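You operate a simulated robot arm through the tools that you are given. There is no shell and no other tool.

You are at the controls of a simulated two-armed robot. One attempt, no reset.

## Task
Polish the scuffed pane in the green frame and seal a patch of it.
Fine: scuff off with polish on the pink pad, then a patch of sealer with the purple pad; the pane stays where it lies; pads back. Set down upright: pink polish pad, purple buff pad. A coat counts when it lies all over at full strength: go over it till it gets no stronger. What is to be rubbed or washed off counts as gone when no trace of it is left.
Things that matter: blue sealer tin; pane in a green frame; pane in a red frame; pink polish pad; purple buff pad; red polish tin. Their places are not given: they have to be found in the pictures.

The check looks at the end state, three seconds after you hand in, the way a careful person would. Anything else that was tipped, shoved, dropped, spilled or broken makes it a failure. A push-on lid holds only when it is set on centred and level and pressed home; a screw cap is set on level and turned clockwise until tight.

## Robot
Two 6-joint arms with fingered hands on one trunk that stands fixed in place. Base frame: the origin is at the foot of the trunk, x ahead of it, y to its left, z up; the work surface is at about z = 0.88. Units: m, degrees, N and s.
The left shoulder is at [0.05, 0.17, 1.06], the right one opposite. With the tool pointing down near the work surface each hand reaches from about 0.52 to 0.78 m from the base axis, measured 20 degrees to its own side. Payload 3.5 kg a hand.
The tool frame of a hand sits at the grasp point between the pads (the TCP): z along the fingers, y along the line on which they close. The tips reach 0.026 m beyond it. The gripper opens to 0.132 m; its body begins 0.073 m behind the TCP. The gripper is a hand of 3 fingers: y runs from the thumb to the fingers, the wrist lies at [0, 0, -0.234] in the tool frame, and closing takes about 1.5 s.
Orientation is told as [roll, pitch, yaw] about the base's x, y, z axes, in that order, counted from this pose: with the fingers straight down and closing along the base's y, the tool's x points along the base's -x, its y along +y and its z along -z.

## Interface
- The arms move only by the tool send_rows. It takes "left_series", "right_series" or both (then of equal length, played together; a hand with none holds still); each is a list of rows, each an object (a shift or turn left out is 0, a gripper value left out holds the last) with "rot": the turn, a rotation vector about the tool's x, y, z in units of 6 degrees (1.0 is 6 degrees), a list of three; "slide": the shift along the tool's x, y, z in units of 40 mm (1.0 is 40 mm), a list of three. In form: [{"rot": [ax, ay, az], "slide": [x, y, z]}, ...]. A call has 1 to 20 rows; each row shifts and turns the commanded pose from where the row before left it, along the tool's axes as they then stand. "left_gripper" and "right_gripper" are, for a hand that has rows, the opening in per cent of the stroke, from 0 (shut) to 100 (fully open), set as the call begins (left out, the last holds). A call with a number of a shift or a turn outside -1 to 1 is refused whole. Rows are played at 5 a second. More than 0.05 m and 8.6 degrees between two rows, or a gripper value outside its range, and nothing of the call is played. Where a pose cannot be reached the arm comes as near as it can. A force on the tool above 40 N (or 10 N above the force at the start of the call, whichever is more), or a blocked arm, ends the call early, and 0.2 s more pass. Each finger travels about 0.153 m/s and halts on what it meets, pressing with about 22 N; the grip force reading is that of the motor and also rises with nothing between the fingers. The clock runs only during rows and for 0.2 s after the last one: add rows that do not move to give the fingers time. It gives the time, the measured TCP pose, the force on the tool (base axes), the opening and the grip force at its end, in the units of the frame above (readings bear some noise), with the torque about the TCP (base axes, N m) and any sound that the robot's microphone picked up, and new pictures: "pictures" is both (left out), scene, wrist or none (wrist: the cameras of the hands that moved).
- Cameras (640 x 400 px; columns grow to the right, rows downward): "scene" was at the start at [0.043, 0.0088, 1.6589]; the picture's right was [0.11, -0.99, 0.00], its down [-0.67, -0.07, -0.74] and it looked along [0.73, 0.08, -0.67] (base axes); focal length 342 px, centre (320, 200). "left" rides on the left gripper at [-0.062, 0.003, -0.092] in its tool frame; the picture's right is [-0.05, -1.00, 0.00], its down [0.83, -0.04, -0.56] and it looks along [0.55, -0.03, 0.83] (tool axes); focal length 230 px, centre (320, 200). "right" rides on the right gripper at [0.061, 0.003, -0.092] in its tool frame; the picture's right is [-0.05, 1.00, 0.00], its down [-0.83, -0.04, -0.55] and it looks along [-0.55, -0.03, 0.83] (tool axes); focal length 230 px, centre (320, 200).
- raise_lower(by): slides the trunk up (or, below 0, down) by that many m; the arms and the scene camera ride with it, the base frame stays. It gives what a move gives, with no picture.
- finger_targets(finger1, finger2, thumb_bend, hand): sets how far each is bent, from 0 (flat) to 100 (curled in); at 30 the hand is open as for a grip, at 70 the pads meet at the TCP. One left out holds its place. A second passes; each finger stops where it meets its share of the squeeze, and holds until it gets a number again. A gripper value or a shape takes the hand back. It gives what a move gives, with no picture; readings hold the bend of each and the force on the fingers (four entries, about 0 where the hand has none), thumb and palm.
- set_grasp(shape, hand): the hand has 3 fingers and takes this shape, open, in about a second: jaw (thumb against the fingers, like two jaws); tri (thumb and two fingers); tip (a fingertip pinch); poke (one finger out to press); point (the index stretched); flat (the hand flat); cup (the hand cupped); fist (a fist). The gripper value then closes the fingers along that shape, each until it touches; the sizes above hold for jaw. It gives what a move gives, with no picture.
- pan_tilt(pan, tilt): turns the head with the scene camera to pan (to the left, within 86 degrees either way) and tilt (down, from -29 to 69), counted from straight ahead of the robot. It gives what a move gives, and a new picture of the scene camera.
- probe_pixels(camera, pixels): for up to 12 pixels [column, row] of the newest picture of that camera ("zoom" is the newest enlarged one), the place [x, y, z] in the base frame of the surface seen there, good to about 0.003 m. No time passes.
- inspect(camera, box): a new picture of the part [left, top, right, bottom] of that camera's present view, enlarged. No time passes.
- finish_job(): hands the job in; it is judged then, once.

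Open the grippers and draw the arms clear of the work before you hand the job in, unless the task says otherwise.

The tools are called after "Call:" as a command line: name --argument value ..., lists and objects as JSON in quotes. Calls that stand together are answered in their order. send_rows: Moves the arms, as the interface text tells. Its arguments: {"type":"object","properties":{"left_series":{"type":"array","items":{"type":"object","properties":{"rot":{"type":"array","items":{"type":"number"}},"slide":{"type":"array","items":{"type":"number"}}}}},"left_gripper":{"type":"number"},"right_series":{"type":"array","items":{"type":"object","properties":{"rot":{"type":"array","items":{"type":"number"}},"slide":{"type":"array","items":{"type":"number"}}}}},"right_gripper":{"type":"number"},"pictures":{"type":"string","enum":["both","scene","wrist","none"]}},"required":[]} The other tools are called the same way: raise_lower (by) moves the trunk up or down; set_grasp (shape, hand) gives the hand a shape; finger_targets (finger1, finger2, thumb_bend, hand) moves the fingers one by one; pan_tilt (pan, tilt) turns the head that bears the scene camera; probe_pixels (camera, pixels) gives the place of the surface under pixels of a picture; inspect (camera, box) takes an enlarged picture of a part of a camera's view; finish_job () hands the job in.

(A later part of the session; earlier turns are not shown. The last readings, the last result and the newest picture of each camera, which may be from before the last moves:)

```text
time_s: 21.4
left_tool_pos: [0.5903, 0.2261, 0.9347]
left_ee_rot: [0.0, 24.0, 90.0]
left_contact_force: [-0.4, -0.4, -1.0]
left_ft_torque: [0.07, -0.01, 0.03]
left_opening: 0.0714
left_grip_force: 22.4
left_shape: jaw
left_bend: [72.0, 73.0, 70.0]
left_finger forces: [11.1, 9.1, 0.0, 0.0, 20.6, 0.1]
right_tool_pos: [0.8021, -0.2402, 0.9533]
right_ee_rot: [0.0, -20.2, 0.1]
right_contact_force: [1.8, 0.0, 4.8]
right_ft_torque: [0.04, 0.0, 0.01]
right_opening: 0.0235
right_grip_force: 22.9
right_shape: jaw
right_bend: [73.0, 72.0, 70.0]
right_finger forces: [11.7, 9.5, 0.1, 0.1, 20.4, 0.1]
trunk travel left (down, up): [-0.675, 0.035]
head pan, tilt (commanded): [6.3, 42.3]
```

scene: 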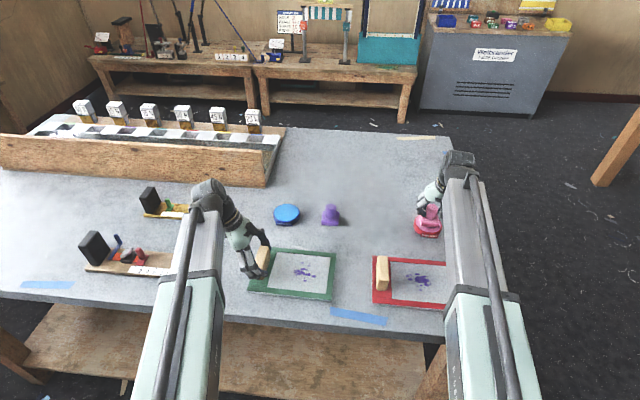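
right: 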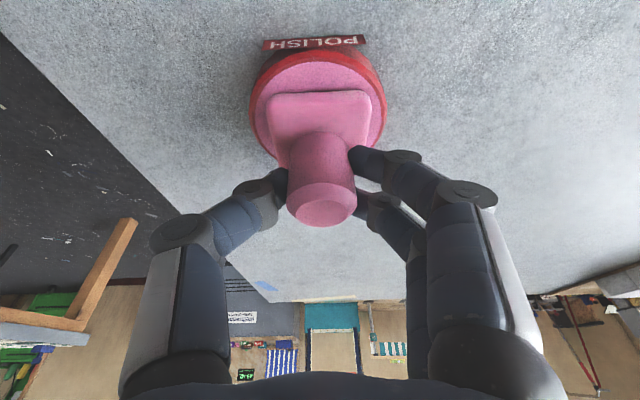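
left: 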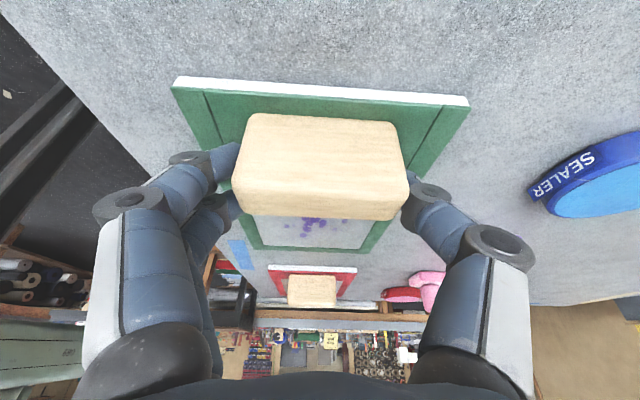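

Contact at 4.8 N. I'll hold a moment, then lift straight up 6 cm.

Call:
send_rows --right_series '[{"slide": [0.008, 0, 0.024]}, {"slide": [0, 0, 0]}, {"slide": [0, 0, 0]}, {"slide": [0, 0, 0]}, {"slide": [-0.128, 0, -0.352]}, {"slide": [-0.128, 0, -0.352]}, {"slide": [-0.128, 0, -0.352]}, {"slide": [-0.128, 0, -0.352]}, {"slide": [0, 0, 0]}]' --pictures "both"

Call:
inspect --camera "right" --box '[200, 20, 440, 240]'

Call:
inspect --camera "scene" --box '[390, 160, 470, 240]'

```text
time_s: 23.4
left_tool_pos: [0.5887, 0.2253, 0.9339]
left_ee_rot: [0.0, 23.9, 90.0]
left_contact_force: [1.4, -0.4, -2.0]
left_ft_torque: [0.09, 0.01, -0.05]
left_opening: 0.0713
left_grip_force: 22.1
left_shape: jaw
left_bend: [72.0, 73.0, 70.0]
left_finger forces: [11.2, 9.2, 0.0, 0.1, 20.7, 0.1]
right_tool_pos: [0.8009, -0.2401, 1.0123]
right_ee_rot: [0.0, -19.9, 0.0]
right_contact_force: [0.6, -0.2, -0.1]
right_ft_torque: [0.01, 0.0, -0.06]
right_opening: 0.0232
right_grip_force: 22.2
right_shape: jaw
right_bend: [73.0, 73.0, 70.0]
right_finger forces: [11.8, 9.0, 0.1, 0.0, 20.1, 0.0]
trunk travel left (down, up): [-0.675, 0.035]
head pan, tilt (commanded): [6.3, 42.3]
```

scene: 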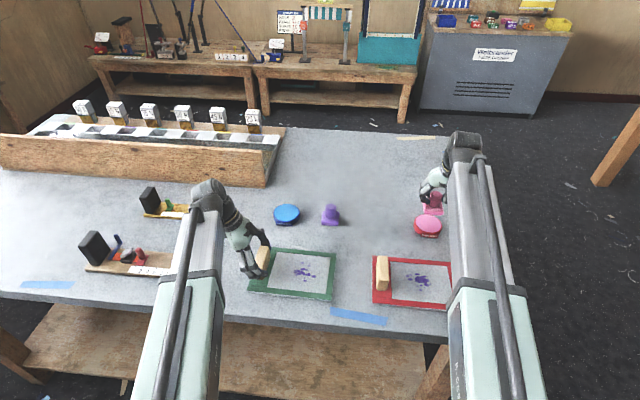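
right: 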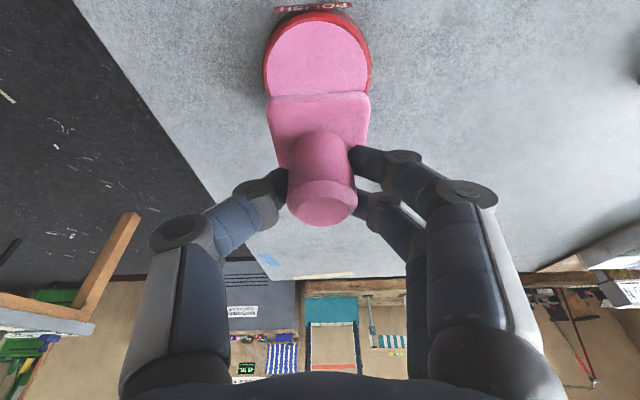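

```text
1.82 times, centred on (320, 130) of right
```

zoom: 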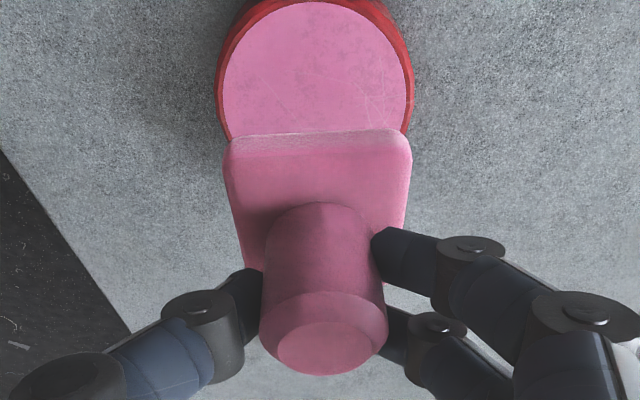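

```text
5.00 times, centred on (430, 200) of scene
```

zoom: 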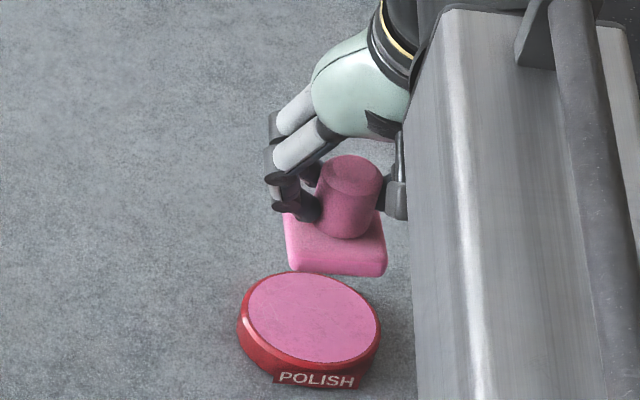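

The tin is undisturbed. I'll carry the pad at z≈1.04 over to the green pane, stopping above the scuff at about (0.59, 0.09).

Call:
send_rows --right_series '[{"slide": [-0.257, 0, -0.705]}, {"slide": [0.4957, 0.825, -0.1804]}, {"slide": [0.4957, 0.825, -0.1804]}, {"slide": [0.4957, 0.825, -0.1804]}, {"slide": [0.4957, 0.825, -0.1804]}, {"slide": [0.4957, 0.825, -0.1804]}, {"slide": [0.4957, 0.825, -0.1804]}, {"slide": [0.4957, 0.825, -0.1804]}, {"slide": [0.4957, 0.825, -0.1804]}, {"slide": [0.4957, 0.825, -0.1804]}, {"slide": [0.4957, 0.825, -0.1804]}, {"slide": [0, 0, 0]}]'

```text
time_s: 26.0
left_tool_pos: [0.5902, 0.2255, 0.935]
left_ee_rot: [0.0, 24.0, 90.0]
left_contact_force: [0.2, -0.5, -1.7]
left_ft_torque: [0.12, 0.0, -0.01]
left_opening: 0.0712
left_grip_force: 22.1
left_shape: jaw
left_bend: [72.0, 73.0, 70.0]
left_finger forces: [11.3, 9.2, 0.0, 0.0, 20.7, 0.0]
right_tool_pos: [0.5925, 0.0892, 1.0411]
right_ee_rot: [0.0, -20.0, -0.2]
right_contact_force: [0.7, -0.3, -0.3]
right_ft_torque: [-0.02, 0.0, 0.02]
right_opening: 0.0233
right_grip_force: 21.7
right_shape: jaw
right_bend: [73.0, 73.0, 70.0]
right_finger forces: [11.8, 9.1, 0.0, 0.0, 19.5, 0.1]
trunk travel left (down, up): [-0.675, 0.035]
head pan, tilt (commanded): [6.3, 42.3]
```

scene: 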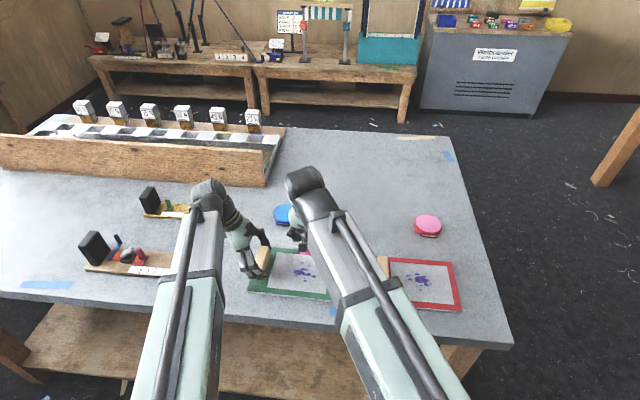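
right: 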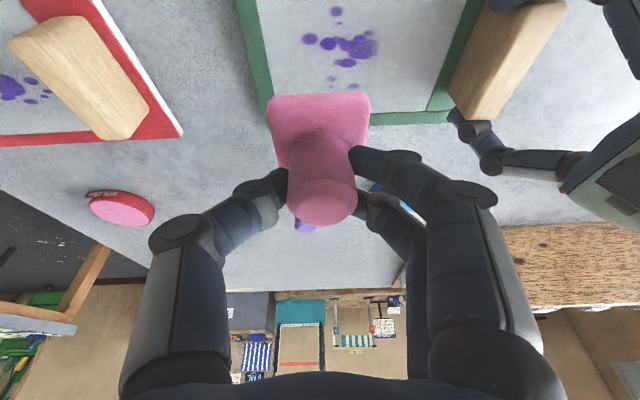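

The pane scuff is visible at (350,45) and the left hand is clear at the right. I'll lower the pad over the scuff to about TCP z 0.955 (contact expected near 0.946).

Call:
send_rows --right_series '[{"slide": [0.245, 0.15, 0.673]}, {"slide": [0.245, 0.15, 0.673]}, {"slide": [0.245, 0.15, 0.673]}, {"slide": [0, 0, 0]}]'

```text
time_s: 27.0
left_tool_pos: [0.5892, 0.2254, 0.935]
left_ee_rot: [0.0, 24.0, 90.0]
left_contact_force: [0.2, -0.4, -1.7]
left_ft_torque: [0.1, 0.0, 0.0]
left_opening: 0.0713
left_grip_force: 22.1
left_shape: jaw
left_bend: [72.0, 73.0, 70.0]
left_finger forces: [11.2, 9.1, 0.0, 0.1, 20.6, 0.0]
right_tool_pos: [0.5912, 0.1064, 0.9558]
right_ee_rot: [-0.1, -20.1, 0.0]
right_contact_force: [0.1, 0.6, -0.2]
right_ft_torque: [-0.02, 0.02, -0.03]
right_opening: 0.0234
right_grip_force: 22.1
right_shape: jaw
right_bend: [73.0, 73.0, 70.0]
right_finger forces: [11.8, 9.2, 0.0, 0.0, 19.4, 0.0]
trunk travel left (down, up): [-0.675, 0.035]
head pan, tilt (commanded): [6.3, 42.3]
```

scene: 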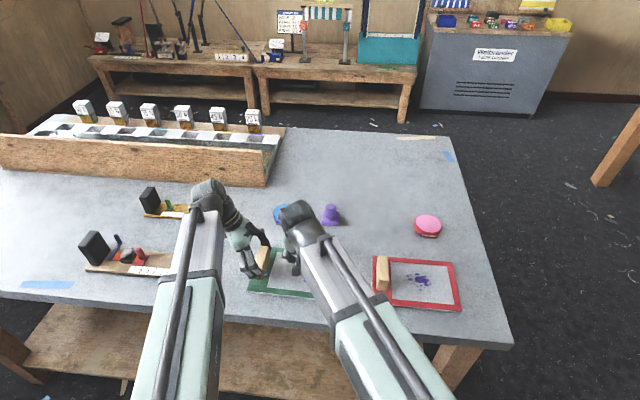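
right: 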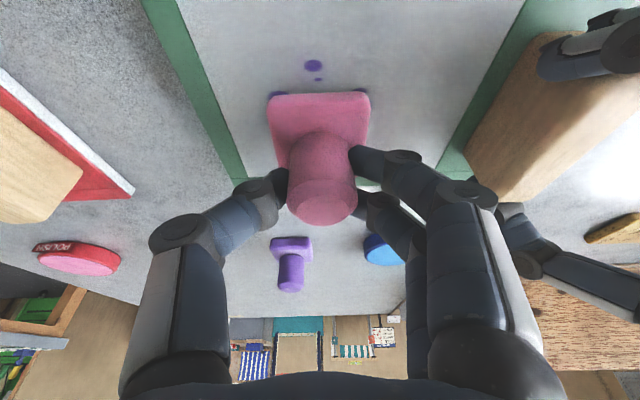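

Everything is clear. I'll lower ~10 mm to touch the pane and check the force.

Call:
send_rows --right_series '[{"slide": [0.043, 0, 0.118]}, {"slide": [0.043, 0, 0.118]}, {"slide": [0, 0, 0]}]' --pictures "none"

```text
time_s: 27.8
left_tool_pos: [0.5892, 0.2249, 0.9347]
left_ee_rot: [0.1, 23.9, 90.0]
left_contact_force: [-0.2, 0.1, -2.0]
left_ft_torque: [0.07, 0.0, 0.0]
left_opening: 0.0713
left_grip_force: 21.8
left_shape: jaw
left_bend: [72.0, 73.0, 70.0]
left_finger forces: [11.3, 9.2, 0.0, 0.0, 20.6, 0.1]
right_tool_pos: [0.5915, 0.1078, 0.9465]
right_ee_rot: [0.0, -20.1, -0.1]
right_contact_force: [0.0, -0.9, 2.0]
right_ft_torque: [0.09, 0.03, 0.01]
right_opening: 0.0233
right_grip_force: 21.8
right_shape: jaw
right_bend: [73.0, 73.0, 70.0]
right_finger forces: [12.1, 9.8, 0.1, 0.0, 20.1, 0.0]
trunk travel left (down, up): [-0.675, 0.035]
head pan, tilt (commanded): [6.3, 42.3]
```

Light contact (2 N). I'll press about 1 mm more and make a few short rubbing strokes along y, checking forces and that the pane stays put.

Call:
send_rows --right_series '[{"slide": [0.01, 0, 0.028]}, {"slide": [0, 0.2, 0]}, {"slide": [0, 0.2, 0]}, {"slide": [0, -0.2, 0]}, {"slide": [0, -0.2, 0]}, {"slide": [0, -0.2, 0]}, {"slide": [0, -0.2, 0]}, {"slide": [0, 0.2, 0]}, {"slide": [0, 0.2, 0]}]' --pictures "both"

```text
time_s: 29.8
left_tool_pos: [0.5884, 0.2247, 0.935]
left_ee_rot: [0.0, 24.0, 90.0]
left_contact_force: [-0.4, 0.9, -3.1]
left_ft_torque: [0.09, 0.02, -0.01]
left_opening: 0.0712
left_grip_force: 22.4
left_shape: jaw
left_bend: [72.0, 73.0, 70.0]
left_finger forces: [11.4, 9.1, 0.0, 0.1, 20.5, 0.0]
right_tool_pos: [0.5905, 0.1077, 0.9453]
right_ee_rot: [-0.1, -20.0, 0.0]
right_contact_force: [0.1, -1.9, 3.2]
right_ft_torque: [0.03, 0.05, 0.04]
right_opening: 0.0236
right_grip_force: 21.7
right_shape: jaw
right_bend: [73.0, 73.0, 70.0]
right_finger forces: [12.7, 9.6, 0.0, 0.1, 21.4, 0.0]
trunk travel left (down, up): [-0.675, 0.035]
head pan, tilt (commanded): [6.3, 42.3]
```

scene: 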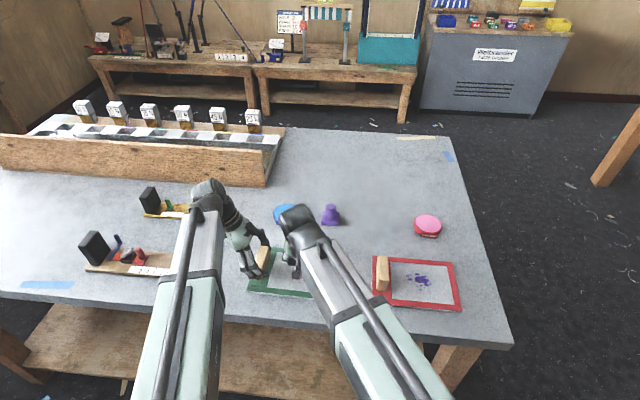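
right: 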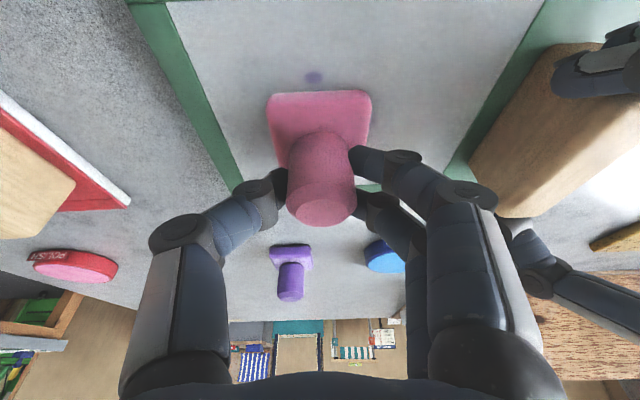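

It works: the scuff at (315,77) is fading at about 3 N, and the pane hasn't moved. I'll continue with a raster over the lower, centre and upper parts of the scuff.

Call:
send_rows --right_series '[{"slide": [0.282, 0, -0.1026]}, {"slide": [0, 0.45, 0]}, {"slide": [0, -0.45, 0]}, {"slide": [0, -0.45, 0]}, {"slide": [0, 0.45, 0]}, {"slide": [0.235, 0, -0.0855]}, {"slide": [0, -0.45, 0]}, {"slide": [0, 0.45, 0]}, {"slide": [0, 0.45, 0]}, {"slide": [0, -0.45, 0]}, {"slide": [-0.517, 0, 0.188]}, {"slide": [0, 0.45, 0]}, {"slide": [0, -0.45, 0]}, {"slide": [0, -0.45, 0]}, {"slide": [0, 0.45, 0]}, {"slide": [-0.282, 0, 0.1026]}, {"slide": [0, 0.45, 0]}, {"slide": [0, -0.45, 0]}, {"slide": [0, -0.45, 0]}, {"slide": [0, 0.45, 0]}]' --pictures "both"

```text
time_s: 34.0
left_tool_pos: [0.5882, 0.2263, 0.9349]
left_ee_rot: [0.0, 23.9, 90.0]
left_contact_force: [0.7, 1.8, -1.0]
left_ft_torque: [0.08, 0.02, 0.0]
left_opening: 0.0709
left_grip_force: 22.6
left_shape: jaw
left_bend: [72.0, 73.0, 70.0]
left_finger forces: [11.6, 9.3, 0.0, 0.0, 20.6, 0.1]
right_tool_pos: [0.6038, 0.1073, 0.946]
right_ee_rot: [-0.1, -20.1, -0.1]
right_contact_force: [0.4, -0.7, 0.4]
right_ft_torque: [0.01, 0.07, 0.03]
right_opening: 0.0238
right_grip_force: 22.3
right_shape: jaw
right_bend: [73.0, 73.0, 71.0]
right_finger forces: [12.3, 10.2, 0.1, 0.0, 20.8, 0.1]
trunk travel left (down, up): [-0.675, 0.035]
head pan, tilt (commanded): [6.3, 42.3]
```

scene: 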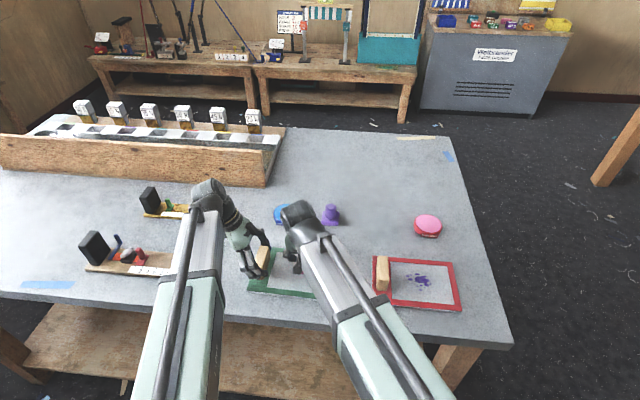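
right: 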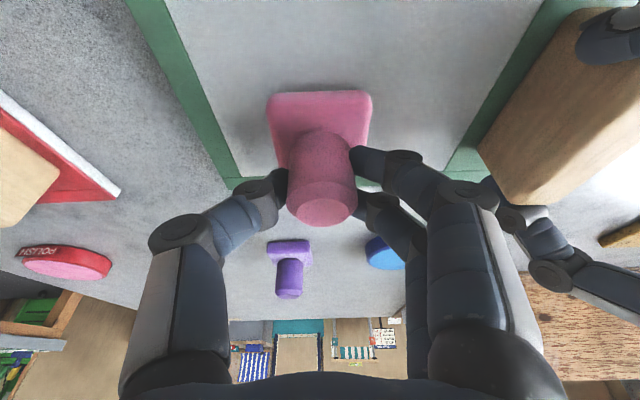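

The scuff near the pad looks gone, but the contact force is now only ~0.4 N. I'll press 1.5 mm more and go over the far (upper) part of the scuff.

Call:
send_rows --right_series '[{"slide": [0.013, 0, 0.035]}, {"slide": [0, 0.45, 0]}, {"slide": [0, -0.45, 0]}, {"slide": [0, -0.45, 0]}, {"slide": [0, 0.45, 0]}, {"slide": [-0.212, 0, 0.077]}, {"slide": [0, 0.45, 0]}, {"slide": [0, -0.45, 0]}, {"slide": [0, -0.45, 0]}, {"slide": [0, 0.45, 0]}, {"slide": [0.212, 0, -0.077]}, {"slide": [0, 0.45, 0]}, {"slide": [0, -0.45, 0]}, {"slide": [0, -0.45, 0]}, {"slide": [0, 0.45, 0]}]' --pictures "none"

```text
time_s: 37.2
left_tool_pos: [0.5903, 0.2262, 0.9346]
left_ee_rot: [0.1, 24.0, 90.0]
left_contact_force: [-0.2, 2.0, -6.1]
left_ft_torque: [0.14, 0.04, 0.14]
left_opening: 0.0706
left_grip_force: 21.9
left_shape: jaw
left_bend: [72.0, 73.0, 70.0]
left_finger forces: [11.8, 9.9, 0.0, 0.0, 20.9, 0.0]
right_tool_pos: [0.6029, 0.1069, 0.9434]
right_ee_rot: [-0.1, -20.2, -0.1]
right_contact_force: [0.2, -4.4, 13.3]
right_ft_torque: [-0.06, 0.01, 0.02]
right_opening: 0.0249
right_grip_force: 22.1
right_shape: jaw
right_bend: [74.0, 73.0, 71.0]
right_finger forces: [12.8, 10.3, 0.1, 0.0, 25.1, 0.0]
trunk travel left (down, up): [-0.675, 0.035]
head pan, tilt (commanded): [6.3, 42.3]
```

Force rose to 13 N, enough. I'll lift off 10 cm and shift right a bit to view the pane.

Call:
send_rows --right_series '[{"slide": [-0.214, 0, -0.587]}, {"slide": [-0.214, 0, -0.587]}, {"slide": [-0.214, 0, -0.587]}, {"slide": [-0.214, 0, -0.587]}, {"slide": [0, -0.9, -0.2]}, {"slide": [0, -0.9, -0.2]}, {"slide": [0, -0.9, -0.2]}, {"slide": [0, 0, 0]}]' --pictures "both"

Call:
inspect --camera "left" --box '[220, 180, 420, 280]'

Call:
inspect --camera "scene" --box '[230, 230, 350, 310]'

```text
time_s: 39.0
left_tool_pos: [0.5894, 0.2265, 0.9342]
left_ee_rot: [0.0, 24.0, 90.0]
left_contact_force: [-0.5, -0.2, -0.9]
left_ft_torque: [0.12, -0.01, 0.01]
left_opening: 0.0703
left_grip_force: 22.3
left_shape: jaw
left_bend: [72.0, 73.0, 70.0]
left_finger forces: [11.8, 9.6, 0.0, 0.0, 20.7, 0.1]
right_tool_pos: [0.5944, -0.001, 1.0665]
right_ee_rot: [0.0, -20.0, 0.0]
right_contact_force: [0.6, 0.0, -0.8]
right_ft_torque: [-0.02, 0.04, -0.01]
right_opening: 0.0243
right_grip_force: 21.8
right_shape: jaw
right_bend: [73.0, 73.0, 71.0]
right_finger forces: [11.7, 10.1, 0.0, 0.0, 19.6, 0.1]
trunk travel left (down, up): [-0.675, 0.035]
head pan, tilt (commanded): [6.3, 42.3]
```

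scene: 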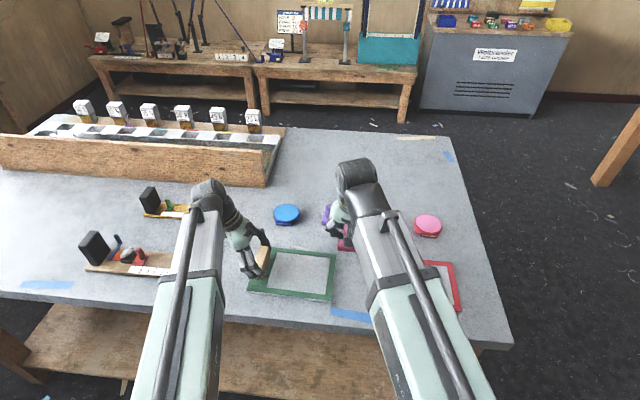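
right: 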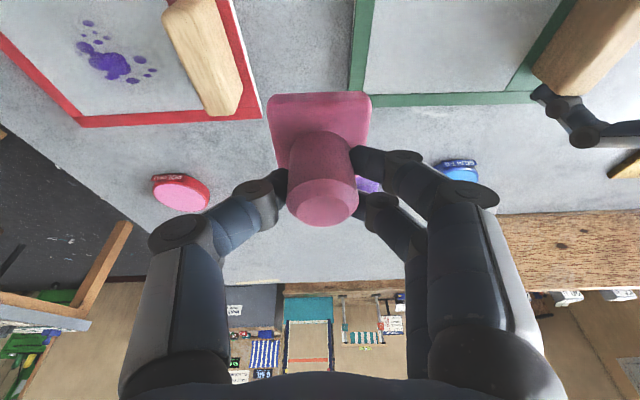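

```text
3.20 times, centred on (320, 230) of left
```

zoom: 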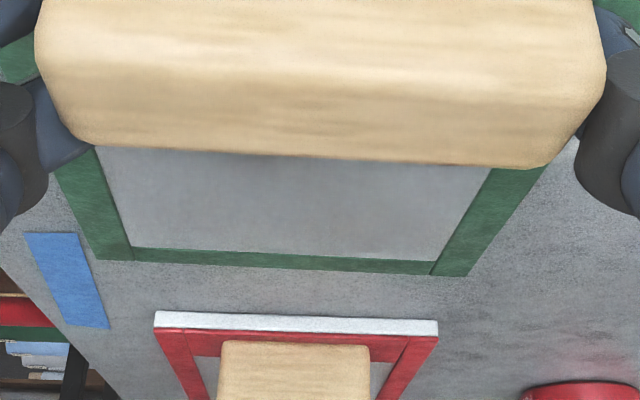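

```text
5.00 times, centred on (290, 270) of scene
```

zoom: 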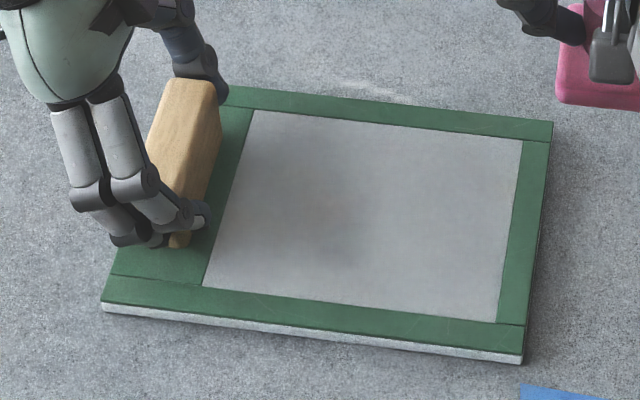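

The purple scuff appears gone. I'll zoom in more to check for any trace.

Call:
inspect --camera "scene" --box '[265, 248, 340, 296]'

Call:
inspect --camera "right" --box '[350, 0, 570, 110]'

```text
8.33 times, centred on (302, 272) of scene
```

zoom: 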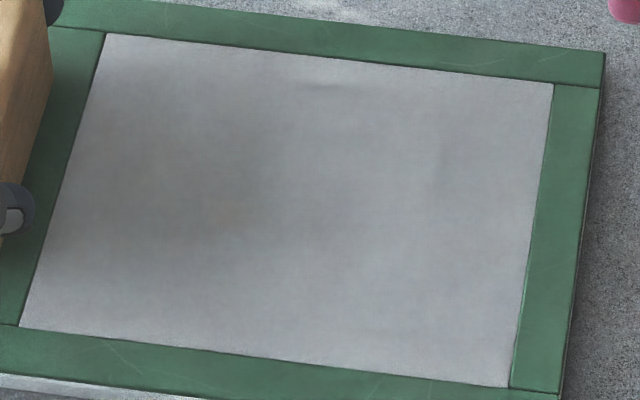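

```text
2.91 times, centred on (460, 55) of right
```

zoom: 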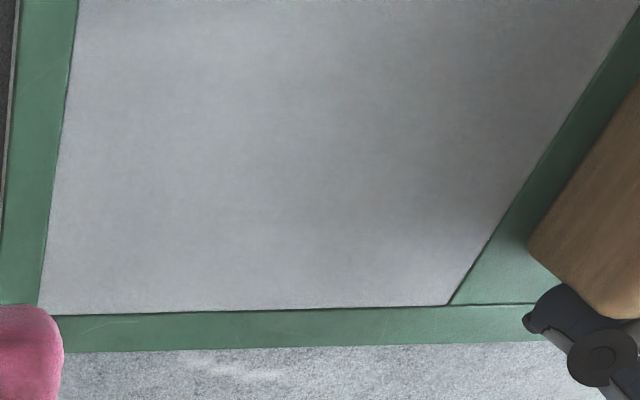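

No purple trace remains visible. To be sure nothing faint is left, I'll make one more firm pass over the scuff area; first returning above it.

Call:
send_rows --right_series '[{"slide": [0.25, 0.675, 0.65]}, {"slide": [0.25, 0.675, 0.65]}, {"slide": [0.25, 0.675, 0.65]}, {"slide": [0.25, 0.675, 0.65]}, {"slide": [0.03, 0, 0.09]}, {"slide": [0.03, 0, 0.09]}, {"slide": [0.01, 0, 0.03]}, {"slide": [0, 0, 0]}]' --pictures "wrist"

```text
time_s: 40.8
left_tool_pos: [0.5903, 0.226, 0.9349]
left_ee_rot: [0.0, 24.0, 90.0]
left_contact_force: [0.0, -0.6, -0.9]
left_ft_torque: [0.07, -0.04, -0.02]
left_opening: 0.0702
left_grip_force: 22.6
left_shape: jaw
left_bend: [72.0, 73.0, 70.0]
left_finger forces: [11.8, 9.9, 0.1, 0.0, 20.7, 0.0]
right_tool_pos: [0.594, 0.1072, 0.946]
right_ee_rot: [0.0, -20.0, -0.1]
right_contact_force: [-0.8, 0.2, 0.2]
right_ft_torque: [0.04, -0.01, -0.01]
right_opening: 0.0242
right_grip_force: 22.4
right_shape: jaw
right_bend: [73.0, 73.0, 71.0]
right_finger forces: [12.0, 10.2, 0.0, 0.0, 19.5, 0.1]
trunk travel left (down, up): [-0.675, 0.035]
head pan, tilt (commanded): [6.3, 42.3]
```

right: 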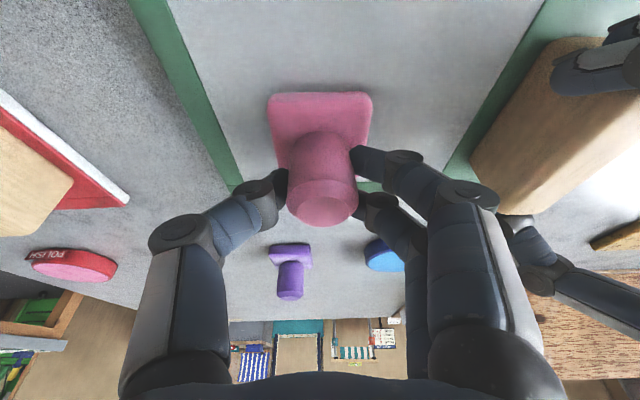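

Now just at contact. I'll press ~1.5 mm and raster again.

Call:
send_rows --right_series '[{"slide": [0.015, 0, 0.04]}, {"slide": [0, 0.45, 0]}, {"slide": [0, -0.45, 0]}, {"slide": [0, -0.45, 0]}, {"slide": [0, 0.45, 0]}, {"slide": [0.3525, 0, -0.128]}, {"slide": [0, -0.45, 0]}, {"slide": [0, 0.45, 0]}, {"slide": [0, 0.45, 0]}, {"slide": [0, -0.45, 0]}, {"slide": [0.282, 0, -0.1026]}, {"slide": [0, 0.45, 0]}, {"slide": [0, -0.45, 0]}, {"slide": [0, -0.45, 0]}, {"slide": [0, 0.45, 0]}, {"slide": [-0.634, 0, 0.231]}, {"slide": [-0.282, 0, 0.1026]}, {"slide": [0, 0.45, 0]}, {"slide": [0, -0.45, 0]}, {"slide": [0, -0.45, 0]}]' --pictures "none"

```text
time_s: 45.0
left_tool_pos: [0.59, 0.2242, 0.9348]
left_ee_rot: [0.0, 24.0, 90.0]
left_contact_force: [0.2, -1.0, -1.4]
left_ft_torque: [0.1, -0.01, 0.07]
left_opening: 0.0701
left_grip_force: 22.0
left_shape: jaw
left_bend: [72.0, 73.0, 70.0]
left_finger forces: [11.9, 10.2, 0.0, 0.0, 20.9, 0.0]
right_tool_pos: [0.6055, 0.0893, 0.9439]
right_ee_rot: [0.1, -20.1, -0.1]
right_contact_force: [0.4, 0.9, 1.6]
right_ft_torque: [0.11, 0.11, -0.06]
right_opening: 0.024
right_grip_force: 21.9
right_shape: jaw
right_bend: [73.0, 73.0, 71.0]
right_finger forces: [13.4, 10.1, 0.1, 0.0, 19.3, 0.0]
trunk travel left (down, up): [-0.675, 0.035]
head pan, tilt (commanded): [6.3, 42.3]
```

Good. I'll lift off and carry the pink pad back above its original spot (0.798, -0.099), then look at the pane again.

Call:
send_rows --right_series '[{"slide": [0, 0.45, 0]}, {"slide": [-0.273, 0, -0.752]}, {"slide": [-0.273, 0, -0.752]}, {"slide": [-0.273, 0, -0.752]}, {"slide": [-0.567, -0.645, 0.206]}, {"slide": [-0.567, -0.645, 0.206]}, {"slide": [-0.567, -0.645, 0.206]}, {"slide": [-0.567, -0.645, 0.206]}, {"slide": [-0.567, -0.645, 0.206]}, {"slide": [-0.567, -0.645, 0.206]}, {"slide": [-0.567, -0.645, 0.206]}, {"slide": [-0.567, -0.645, 0.206]}, {"slide": [0, 0, 0]}]'

Call:
inspect --camera "scene" --box '[265, 248, 340, 296]'

```text
time_s: 47.8
left_tool_pos: [0.5892, 0.2253, 0.9354]
left_ee_rot: [0.0, 23.9, 90.0]
left_contact_force: [0.4, 0.0, -0.6]
left_ft_torque: [0.11, -0.05, -0.03]
left_opening: 0.0697
left_grip_force: 22.0
left_shape: jaw
left_bend: [72.0, 73.0, 70.0]
left_finger forces: [12.2, 9.5, 0.0, 0.1, 20.3, 0.0]
right_tool_pos: [0.7976, -0.0988, 1.0411]
right_ee_rot: [0.0, -20.0, 0.0]
right_contact_force: [0.3, -0.4, -1.2]
right_ft_torque: [-0.02, -0.01, -0.01]
right_opening: 0.0238
right_grip_force: 22.5
right_shape: jaw
right_bend: [73.0, 73.0, 71.0]
right_finger forces: [12.1, 9.2, 0.1, 0.0, 19.4, 0.1]
trunk travel left (down, up): [-0.675, 0.035]
head pan, tilt (commanded): [6.3, 42.3]
```

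scene: 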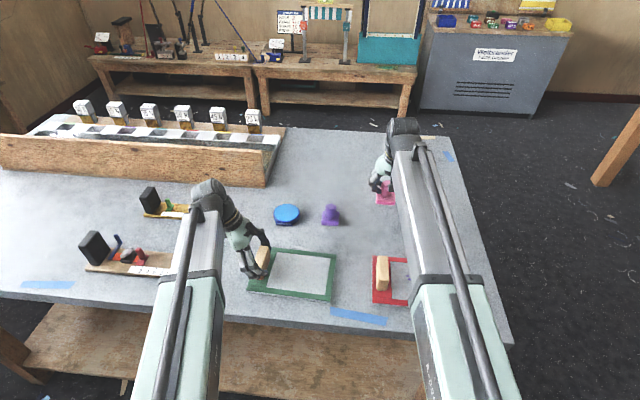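
right: 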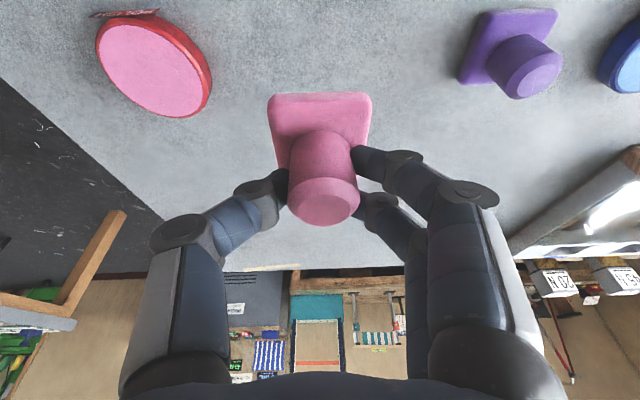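

```text
8.33 times, centred on (302, 272) of scene
```

zoom: 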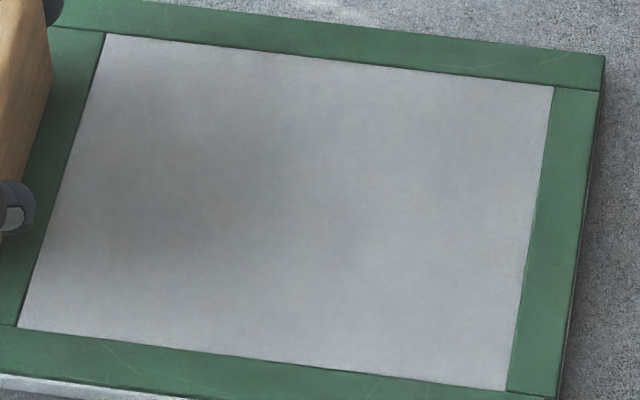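

The pane is clean. Now I'll lower the pink pad toward the table at its original spot.

Call:
send_rows --right_series '[{"slide": [0.211, 0, 0.58]}, {"slide": [0.211, 0, 0.58]}, {"slide": [0.211, 0, 0.58]}, {"slide": [0.211, 0, 0.58]}, {"slide": [0, 0, 0]}]' --pictures "wrist"

```text
time_s: 49.0
left_tool_pos: [0.589, 0.2252, 0.9352]
left_ee_rot: [0.1, 24.0, 90.0]
left_contact_force: [-0.5, 1.0, -0.9]
left_ft_torque: [0.14, -0.06, 0.04]
left_opening: 0.07
left_grip_force: 21.7
left_shape: jaw
left_bend: [72.0, 73.0, 70.0]
left_finger forces: [12.3, 9.5, 0.0, 0.1, 20.4, 0.0]
right_tool_pos: [0.7971, -0.0997, 0.9422]
right_ee_rot: [0.0, -20.1, 0.0]
right_contact_force: [0.2, -0.7, -0.4]
right_ft_torque: [-0.01, -0.04, -0.01]
right_opening: 0.0237
right_grip_force: 21.9
right_shape: jaw
right_bend: [73.0, 73.0, 71.0]
right_finger forces: [12.3, 9.3, 0.0, 0.0, 19.2, 0.1]
trunk travel left (down, up): [-0.675, 0.035]
head pan, tilt (commanded): [6.3, 42.3]
```

right: 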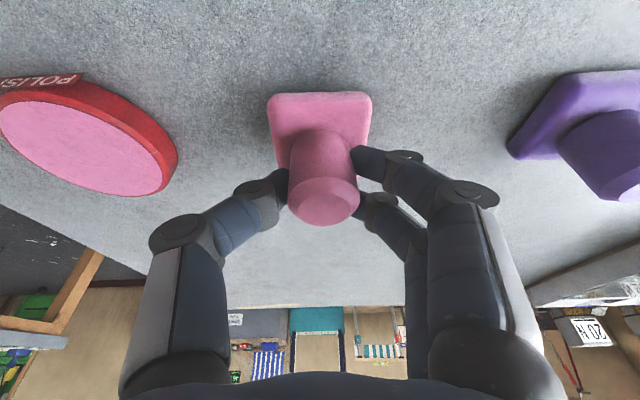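

I'll step it down 2 mm per row until it touches the table.

Call:
send_rows --right_series '[{"slide": [0.017, 0, 0.047]}, {"slide": [0.017, 0, 0.047]}, {"slide": [0.017, 0, 0.047]}, {"slide": [0.012, 0, 0.033]}, {"slide": [0, 0, 0]}]' --pictures "none"

```text
time_s: 50.2
left_tool_pos: [0.5898, 0.2245, 0.9355]
left_ee_rot: [0.0, 24.0, 90.0]
left_contact_force: [0.0, -0.2, -1.6]
left_ft_torque: [0.1, -0.02, 0.04]
left_opening: 0.0703
left_grip_force: 21.7
left_shape: jaw
left_bend: [72.0, 73.0, 70.0]
left_finger forces: [12.2, 9.5, 0.0, 0.1, 20.5, 0.0]
right_tool_pos: [0.7963, -0.1001, 0.9371]
right_ee_rot: [0.0, -20.0, 0.1]
right_contact_force: [-1.0, 0.6, -0.4]
right_ft_torque: [0.02, 0.05, 0.05]
right_opening: 0.0237
right_grip_force: 22.0
right_shape: jaw
right_bend: [73.0, 73.0, 71.0]
right_finger forces: [12.3, 9.5, 0.0, 0.1, 19.1, 0.0]
trunk travel left (down, up): [-0.675, 0.035]
head pan, tilt (commanded): [6.3, 42.3]
```

No contact yet at 0.937; continuing down in 1 mm steps.

Call:
send_rows --right_series '[{"slide": [0.0085, 0, 0.0235]}, {"slide": [0.0085, 0, 0.0235]}, {"slide": [0, 0, 0]}]' --pictures "none"

```text
time_s: 51.0
left_tool_pos: [0.5883, 0.2253, 0.9353]
left_ee_rot: [-0.1, 24.1, 89.9]
left_contact_force: [0.1, -0.5, -0.6]
left_ft_torque: [0.14, -0.04, 0.03]
left_opening: 0.0699
left_grip_force: 22.1
left_shape: jaw
left_bend: [72.0, 73.0, 70.0]
left_finger forces: [12.1, 9.5, 0.1, 0.1, 20.7, 0.1]
right_tool_pos: [0.7987, -0.1001, 0.9337]
right_ee_rot: [0.0, -20.1, 0.0]
right_contact_force: [0.6, -0.3, 2.3]
right_ft_torque: [0.07, 0.04, -0.01]
right_opening: 0.0241
right_grip_force: 22.6
right_shape: jaw
right_bend: [73.0, 73.0, 71.0]
right_finger forces: [12.9, 10.0, 0.1, 0.1, 20.0, 0.0]
trunk travel left (down, up): [-0.675, 0.035]
head pan, tilt (commanded): [6.3, 42.3]
```

The pad rests on the table (2.3 N). I'll open the fingers and let go.

Call:
send_rows --right_series '[{"slide": [0, 0, 0]}, {"slide": [0, 0, 0]}, {"slide": [0, 0, 0]}, {"slide": [0, 0, 0]}, {"slide": [0, 0, 0]}, {"slide": [0, 0, 0]}]' --right_gripper 100 --pictures "wrist"

```text
time_s: 52.4
left_tool_pos: [0.5897, 0.2258, 0.9356]
left_ee_rot: [0.0, 23.9, 90.0]
left_contact_force: [-0.3, -0.2, -1.9]
left_ft_torque: [0.09, 0.01, 0.01]
left_opening: 0.0701
left_grip_force: 21.9
left_shape: jaw
left_bend: [72.0, 73.0, 70.0]
left_finger forces: [12.3, 9.2, 0.0, 0.0, 20.3, 0.0]
right_tool_pos: [0.7988, -0.0994, 0.933]
right_ee_rot: [0.0, -20.1, 0.0]
right_contact_force: [-1.0, 0.8, -0.5]
right_ft_torque: [0.01, -0.01, -0.01]
right_opening: 0.132
right_grip_force: 0.1
right_shape: jaw
right_bend: [30.0, 30.0, 30.0]
right_finger forces: [0.0, 0.1, 0.1, 0.0, 0.1, 0.0]
trunk travel left (down, up): [-0.675, 0.035]
head pan, tilt (commanded): [6.3, 42.3]
```

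right: 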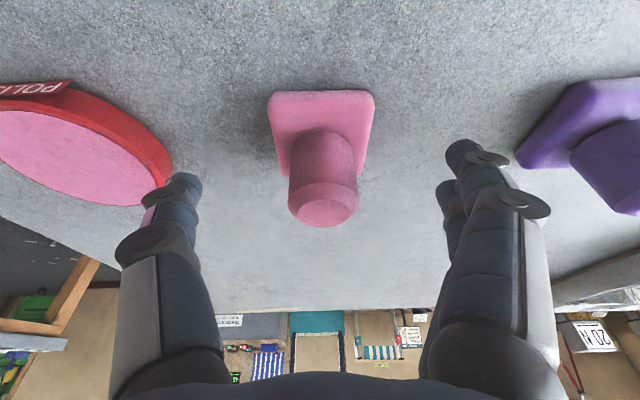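

The pink pad stands upright at its spot. I'll lift the right hand clear, then test how far it can reach forward at this tilt, since the blue tin is far for it.

Call:
send_rows --right_series '[{"slide": [-0.214, 0, -0.587]}, {"slide": [-0.214, 0, -0.587]}, {"slide": [-0.214, 0, -0.587]}, {"slide": [-0.214, 0, -0.587]}, {"slide": [0, 0, 0]}]' --pictures "both"

Call:
send_rows --right_series '[{"slide": [-0.47, 0, 0.171]}, {"slide": [-0.47, 0, 0.171]}, {"slide": [-0.47, 0, 0.171]}, {"slide": [-0.47, 0, 0.171]}, {"slide": [-0.47, 0, 0.171]}, {"slide": [0, 0, 0]}]' --pictures "none"

```text
time_s: 53.6
left_tool_pos: [0.5899, 0.2246, 0.9354]
left_ee_rot: [-0.1, 24.0, 90.0]
left_contact_force: [-0.3, 0.1, -1.6]
left_ft_torque: [0.1, -0.01, 0.04]
left_opening: 0.07
left_grip_force: 21.9
left_shape: jaw
left_bend: [72.0, 73.0, 70.0]
left_finger forces: [12.3, 9.2, 0.0, 0.1, 20.4, 0.0]
right_tool_pos: [0.7979, -0.1001, 1.0336]
right_ee_rot: [0.0, -20.1, -0.1]
right_contact_force: [-0.4, 0.3, 0.6]
right_ft_torque: [0.01, -0.01, -0.01]
right_opening: 0.1316
right_grip_force: 0.1
right_shape: jaw
right_bend: [30.0, 30.0, 30.0]
right_finger forces: [0.0, 0.1, 0.1, 0.0, 0.0, 0.0]
trunk travel left (down, up): [-0.675, 0.035]
head pan, tilt (commanded): [6.3, 42.3]
```

scene: 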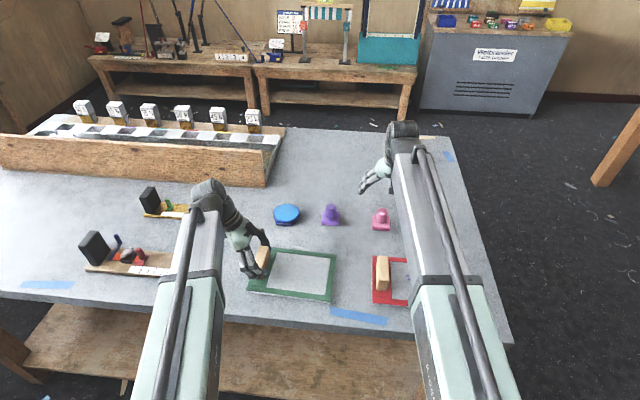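
right: 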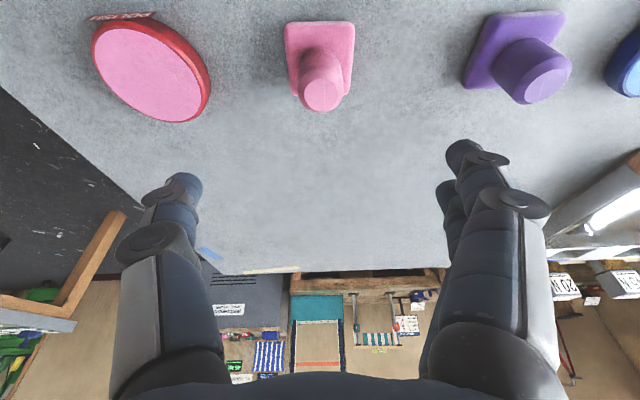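

```text
time_s: 55.0
left_tool_pos: [0.5886, 0.2255, 0.9341]
left_ee_rot: [0.0, 24.0, 90.0]
left_contact_force: [0.7, 0.1, -1.3]
left_ft_torque: [0.07, -0.01, 0.06]
left_opening: 0.07
left_grip_force: 22.3
left_shape: jaw
left_bend: [72.0, 73.0, 70.0]
left_finger forces: [12.2, 9.1, 0.0, 0.0, 20.6, 0.0]
right_tool_pos: [0.8198, -0.1022, 1.0318]
right_ee_rot: [0.0, -20.0, 0.0]
right_contact_force: [-0.9, -0.7, 0.5]
right_ft_torque: [0.0, 0.01, -0.02]
right_opening: 0.1319
right_grip_force: 0.0
right_shape: jaw
right_bend: [30.0, 30.0, 30.0]
right_finger forces: [0.0, 0.1, 0.0, 0.1, 0.0, 0.0]
right hand out of reach, approached as far as the arm can: row 2, 3, 4, 5
trunk travel left (down, up): [-0.675, 0.035]
head pan, tilt (commanded): [6.3, 42.3]
```

The right arm's reach limit is now known (wrist about 0.72 m from the shoulder); the blue tin needs about a 35° lean. I'll pull back to hover near the purple pad and change the tilt to 35° with a 25° yaw.

Call:
send_rows --right_series '[{"slide": [0.347, 0.8125, -0.326]}, {"slide": [0.347, 0.8125, -0.326]}, {"slide": [0.347, 0.8125, -0.326]}, {"slide": [0.347, 0.8125, -0.326]}, {"rot": [0, -0.8333, 0]}, {"rot": [0, -0.8333, 0]}, {"rot": [0, -0.8333, 0]}, {"rot": [-0.5975, 0, -0.8533]}, {"rot": [-0.5975, 0, -0.8533]}, {"rot": [-0.5975, 0, -0.8533]}, {"rot": [-0.5975, 0, -0.8533]}, {"slide": [0, 0, 0]}]'

```text
time_s: 57.6
left_tool_pos: [0.5885, 0.2258, 0.9344]
left_ee_rot: [-0.1, 24.1, 90.0]
left_contact_force: [-0.7, -0.3, -1.2]
left_ft_torque: [0.12, -0.02, 0.03]
left_opening: 0.0699
left_grip_force: 21.7
left_shape: jaw
left_bend: [72.0, 73.0, 70.0]
left_finger forces: [12.3, 9.0, 0.0, 0.0, 20.5, 0.0]
right_tool_pos: [0.7511, 0.0272, 1.0609]
right_ee_rot: [0.0, -35.0, 25.2]
right_contact_force: [-0.2, 0.8, -0.1]
right_ft_torque: [0.02, -0.02, 0.01]
right_opening: 0.132
right_grip_force: 0.1
right_shape: jaw
right_bend: [30.0, 30.0, 30.0]
right_finger forces: [0.0, 0.0, 0.1, 0.1, 0.1, 0.1]
trunk travel left (down, up): [-0.675, 0.035]
head pan, tilt (commanded): [6.3, 42.3]
```

scene: 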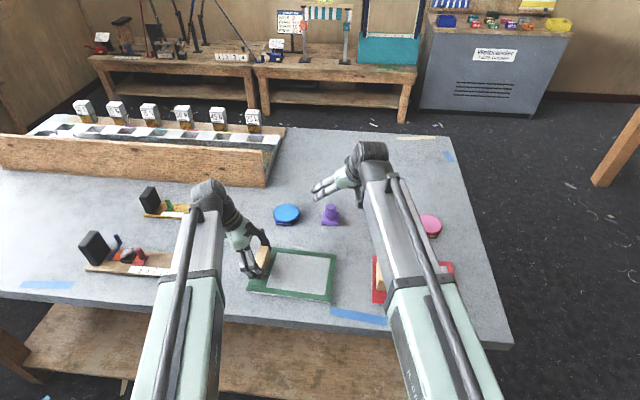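
right: 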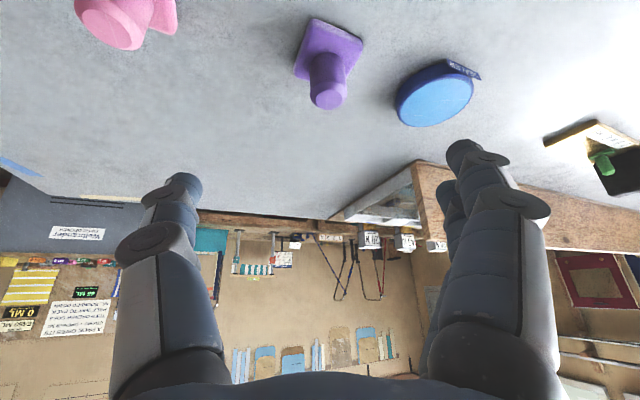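

I can see the purple pad (330,65) and blue tin (433,95) in the right view. I'll probe both for exact positions.

Call:
inspect --camera "right" --box '[280, 10, 500, 140]'

Call:
probe_pixels --camera "right" --pixels '[[329, 99], [313, 90], [345, 90], [312, 22], [360, 42], [297, 72], [350, 65], [433, 95], [398, 100], [410, 122], [468, 90], [440, 68]]'

Call:
probe_pixels --camera "scene" --pixels '[[331, 207], [324, 209], [337, 209], [330, 225], [287, 212], [276, 211], [298, 211], [287, 206], [287, 219], [280, 218], [294, 218], [294, 206]]'

```text
2.91 times, centred on (390, 75) of right
```

zoom: 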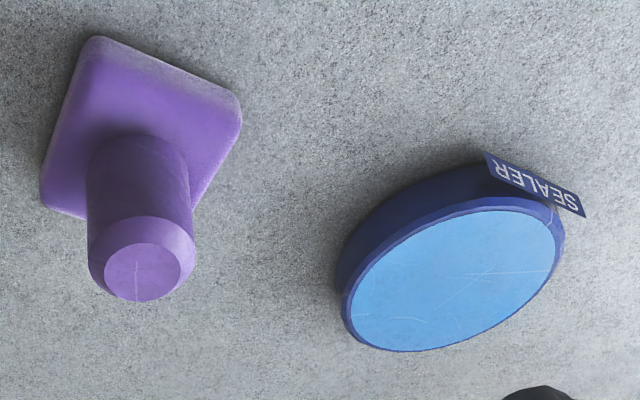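

```text
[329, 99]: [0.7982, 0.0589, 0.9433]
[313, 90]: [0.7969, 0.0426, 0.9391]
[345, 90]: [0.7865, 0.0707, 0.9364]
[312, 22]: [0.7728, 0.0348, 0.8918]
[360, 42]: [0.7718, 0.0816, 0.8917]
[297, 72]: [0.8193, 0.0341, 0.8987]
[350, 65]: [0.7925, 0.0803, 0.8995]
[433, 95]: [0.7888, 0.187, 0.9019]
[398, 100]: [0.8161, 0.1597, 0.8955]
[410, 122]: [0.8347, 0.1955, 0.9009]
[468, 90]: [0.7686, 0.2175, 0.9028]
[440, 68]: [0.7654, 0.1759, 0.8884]
```

```text
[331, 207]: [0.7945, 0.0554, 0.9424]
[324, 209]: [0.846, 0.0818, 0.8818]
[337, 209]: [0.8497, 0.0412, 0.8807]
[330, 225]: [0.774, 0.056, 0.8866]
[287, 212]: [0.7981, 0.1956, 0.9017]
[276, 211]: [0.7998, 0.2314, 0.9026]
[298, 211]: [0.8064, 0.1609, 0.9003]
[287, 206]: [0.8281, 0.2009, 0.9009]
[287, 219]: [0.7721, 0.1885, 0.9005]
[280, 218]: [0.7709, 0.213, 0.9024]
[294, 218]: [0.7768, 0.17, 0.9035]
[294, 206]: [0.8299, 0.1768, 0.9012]
```

Purple knob centre ≈(0.7955, 0.057), blue tin centre ≈(0.800, 0.196), top 0.902. I'll move above the purple pad and lower to z≈0.96, then check alignment.

Call:
send_rows --right_series '[{"slide": [-0.1145, 0.103, 0.8585]}, {"slide": [-0.1145, 0.103, 0.8585]}, {"slide": [0.3585, 0, 0.512]}, {"slide": [0.3585, 0, 0.512]}, {"slide": [0, 0, 0]}]'

```text
time_s: 58.8
left_tool_pos: [0.5888, 0.2249, 0.935]
left_ee_rot: [0.0, 24.0, 90.0]
left_contact_force: [0.3, 0.4, 0.2]
left_ft_torque: [0.1, 0.0, 0.01]
left_opening: 0.0694
left_grip_force: 22.1
left_shape: jaw
left_bend: [72.0, 73.0, 70.0]
left_finger forces: [12.4, 9.0, 0.0, 0.0, 20.5, 0.1]
right_tool_pos: [0.7895, 0.054, 0.9588]
right_ee_rot: [0.0, -35.1, 24.9]
right_contact_force: [-0.2, -0.2, 0.2]
right_ft_torque: [-0.04, -0.01, 0.02]
right_opening: 0.1318
right_grip_force: 0.0
right_shape: jaw
right_bend: [30.0, 30.0, 30.0]
right_finger forces: [0.0, 0.0, 0.0, 0.1, 0.1, 0.0]
trunk travel left (down, up): [-0.675, 0.035]
head pan, tilt (commanded): [6.3, 42.3]
```

scene: 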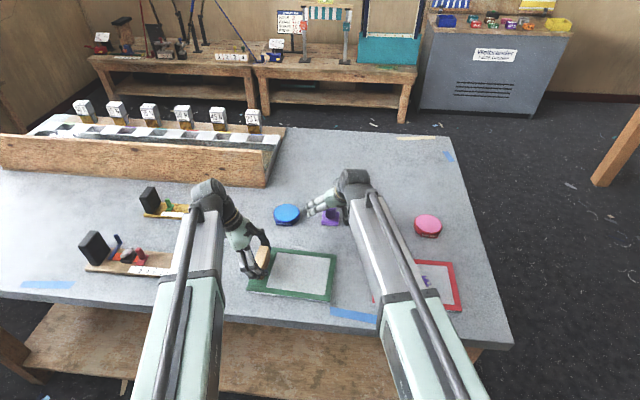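
right: 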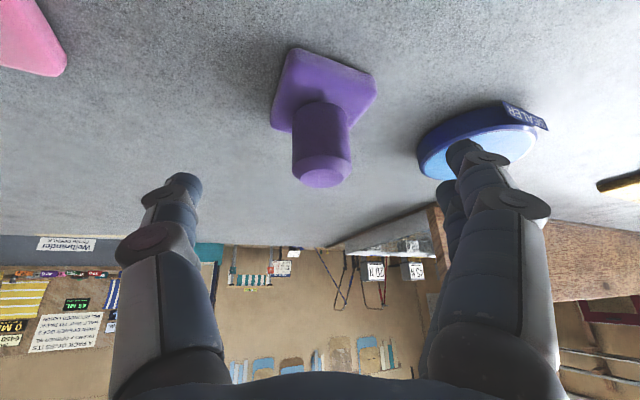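

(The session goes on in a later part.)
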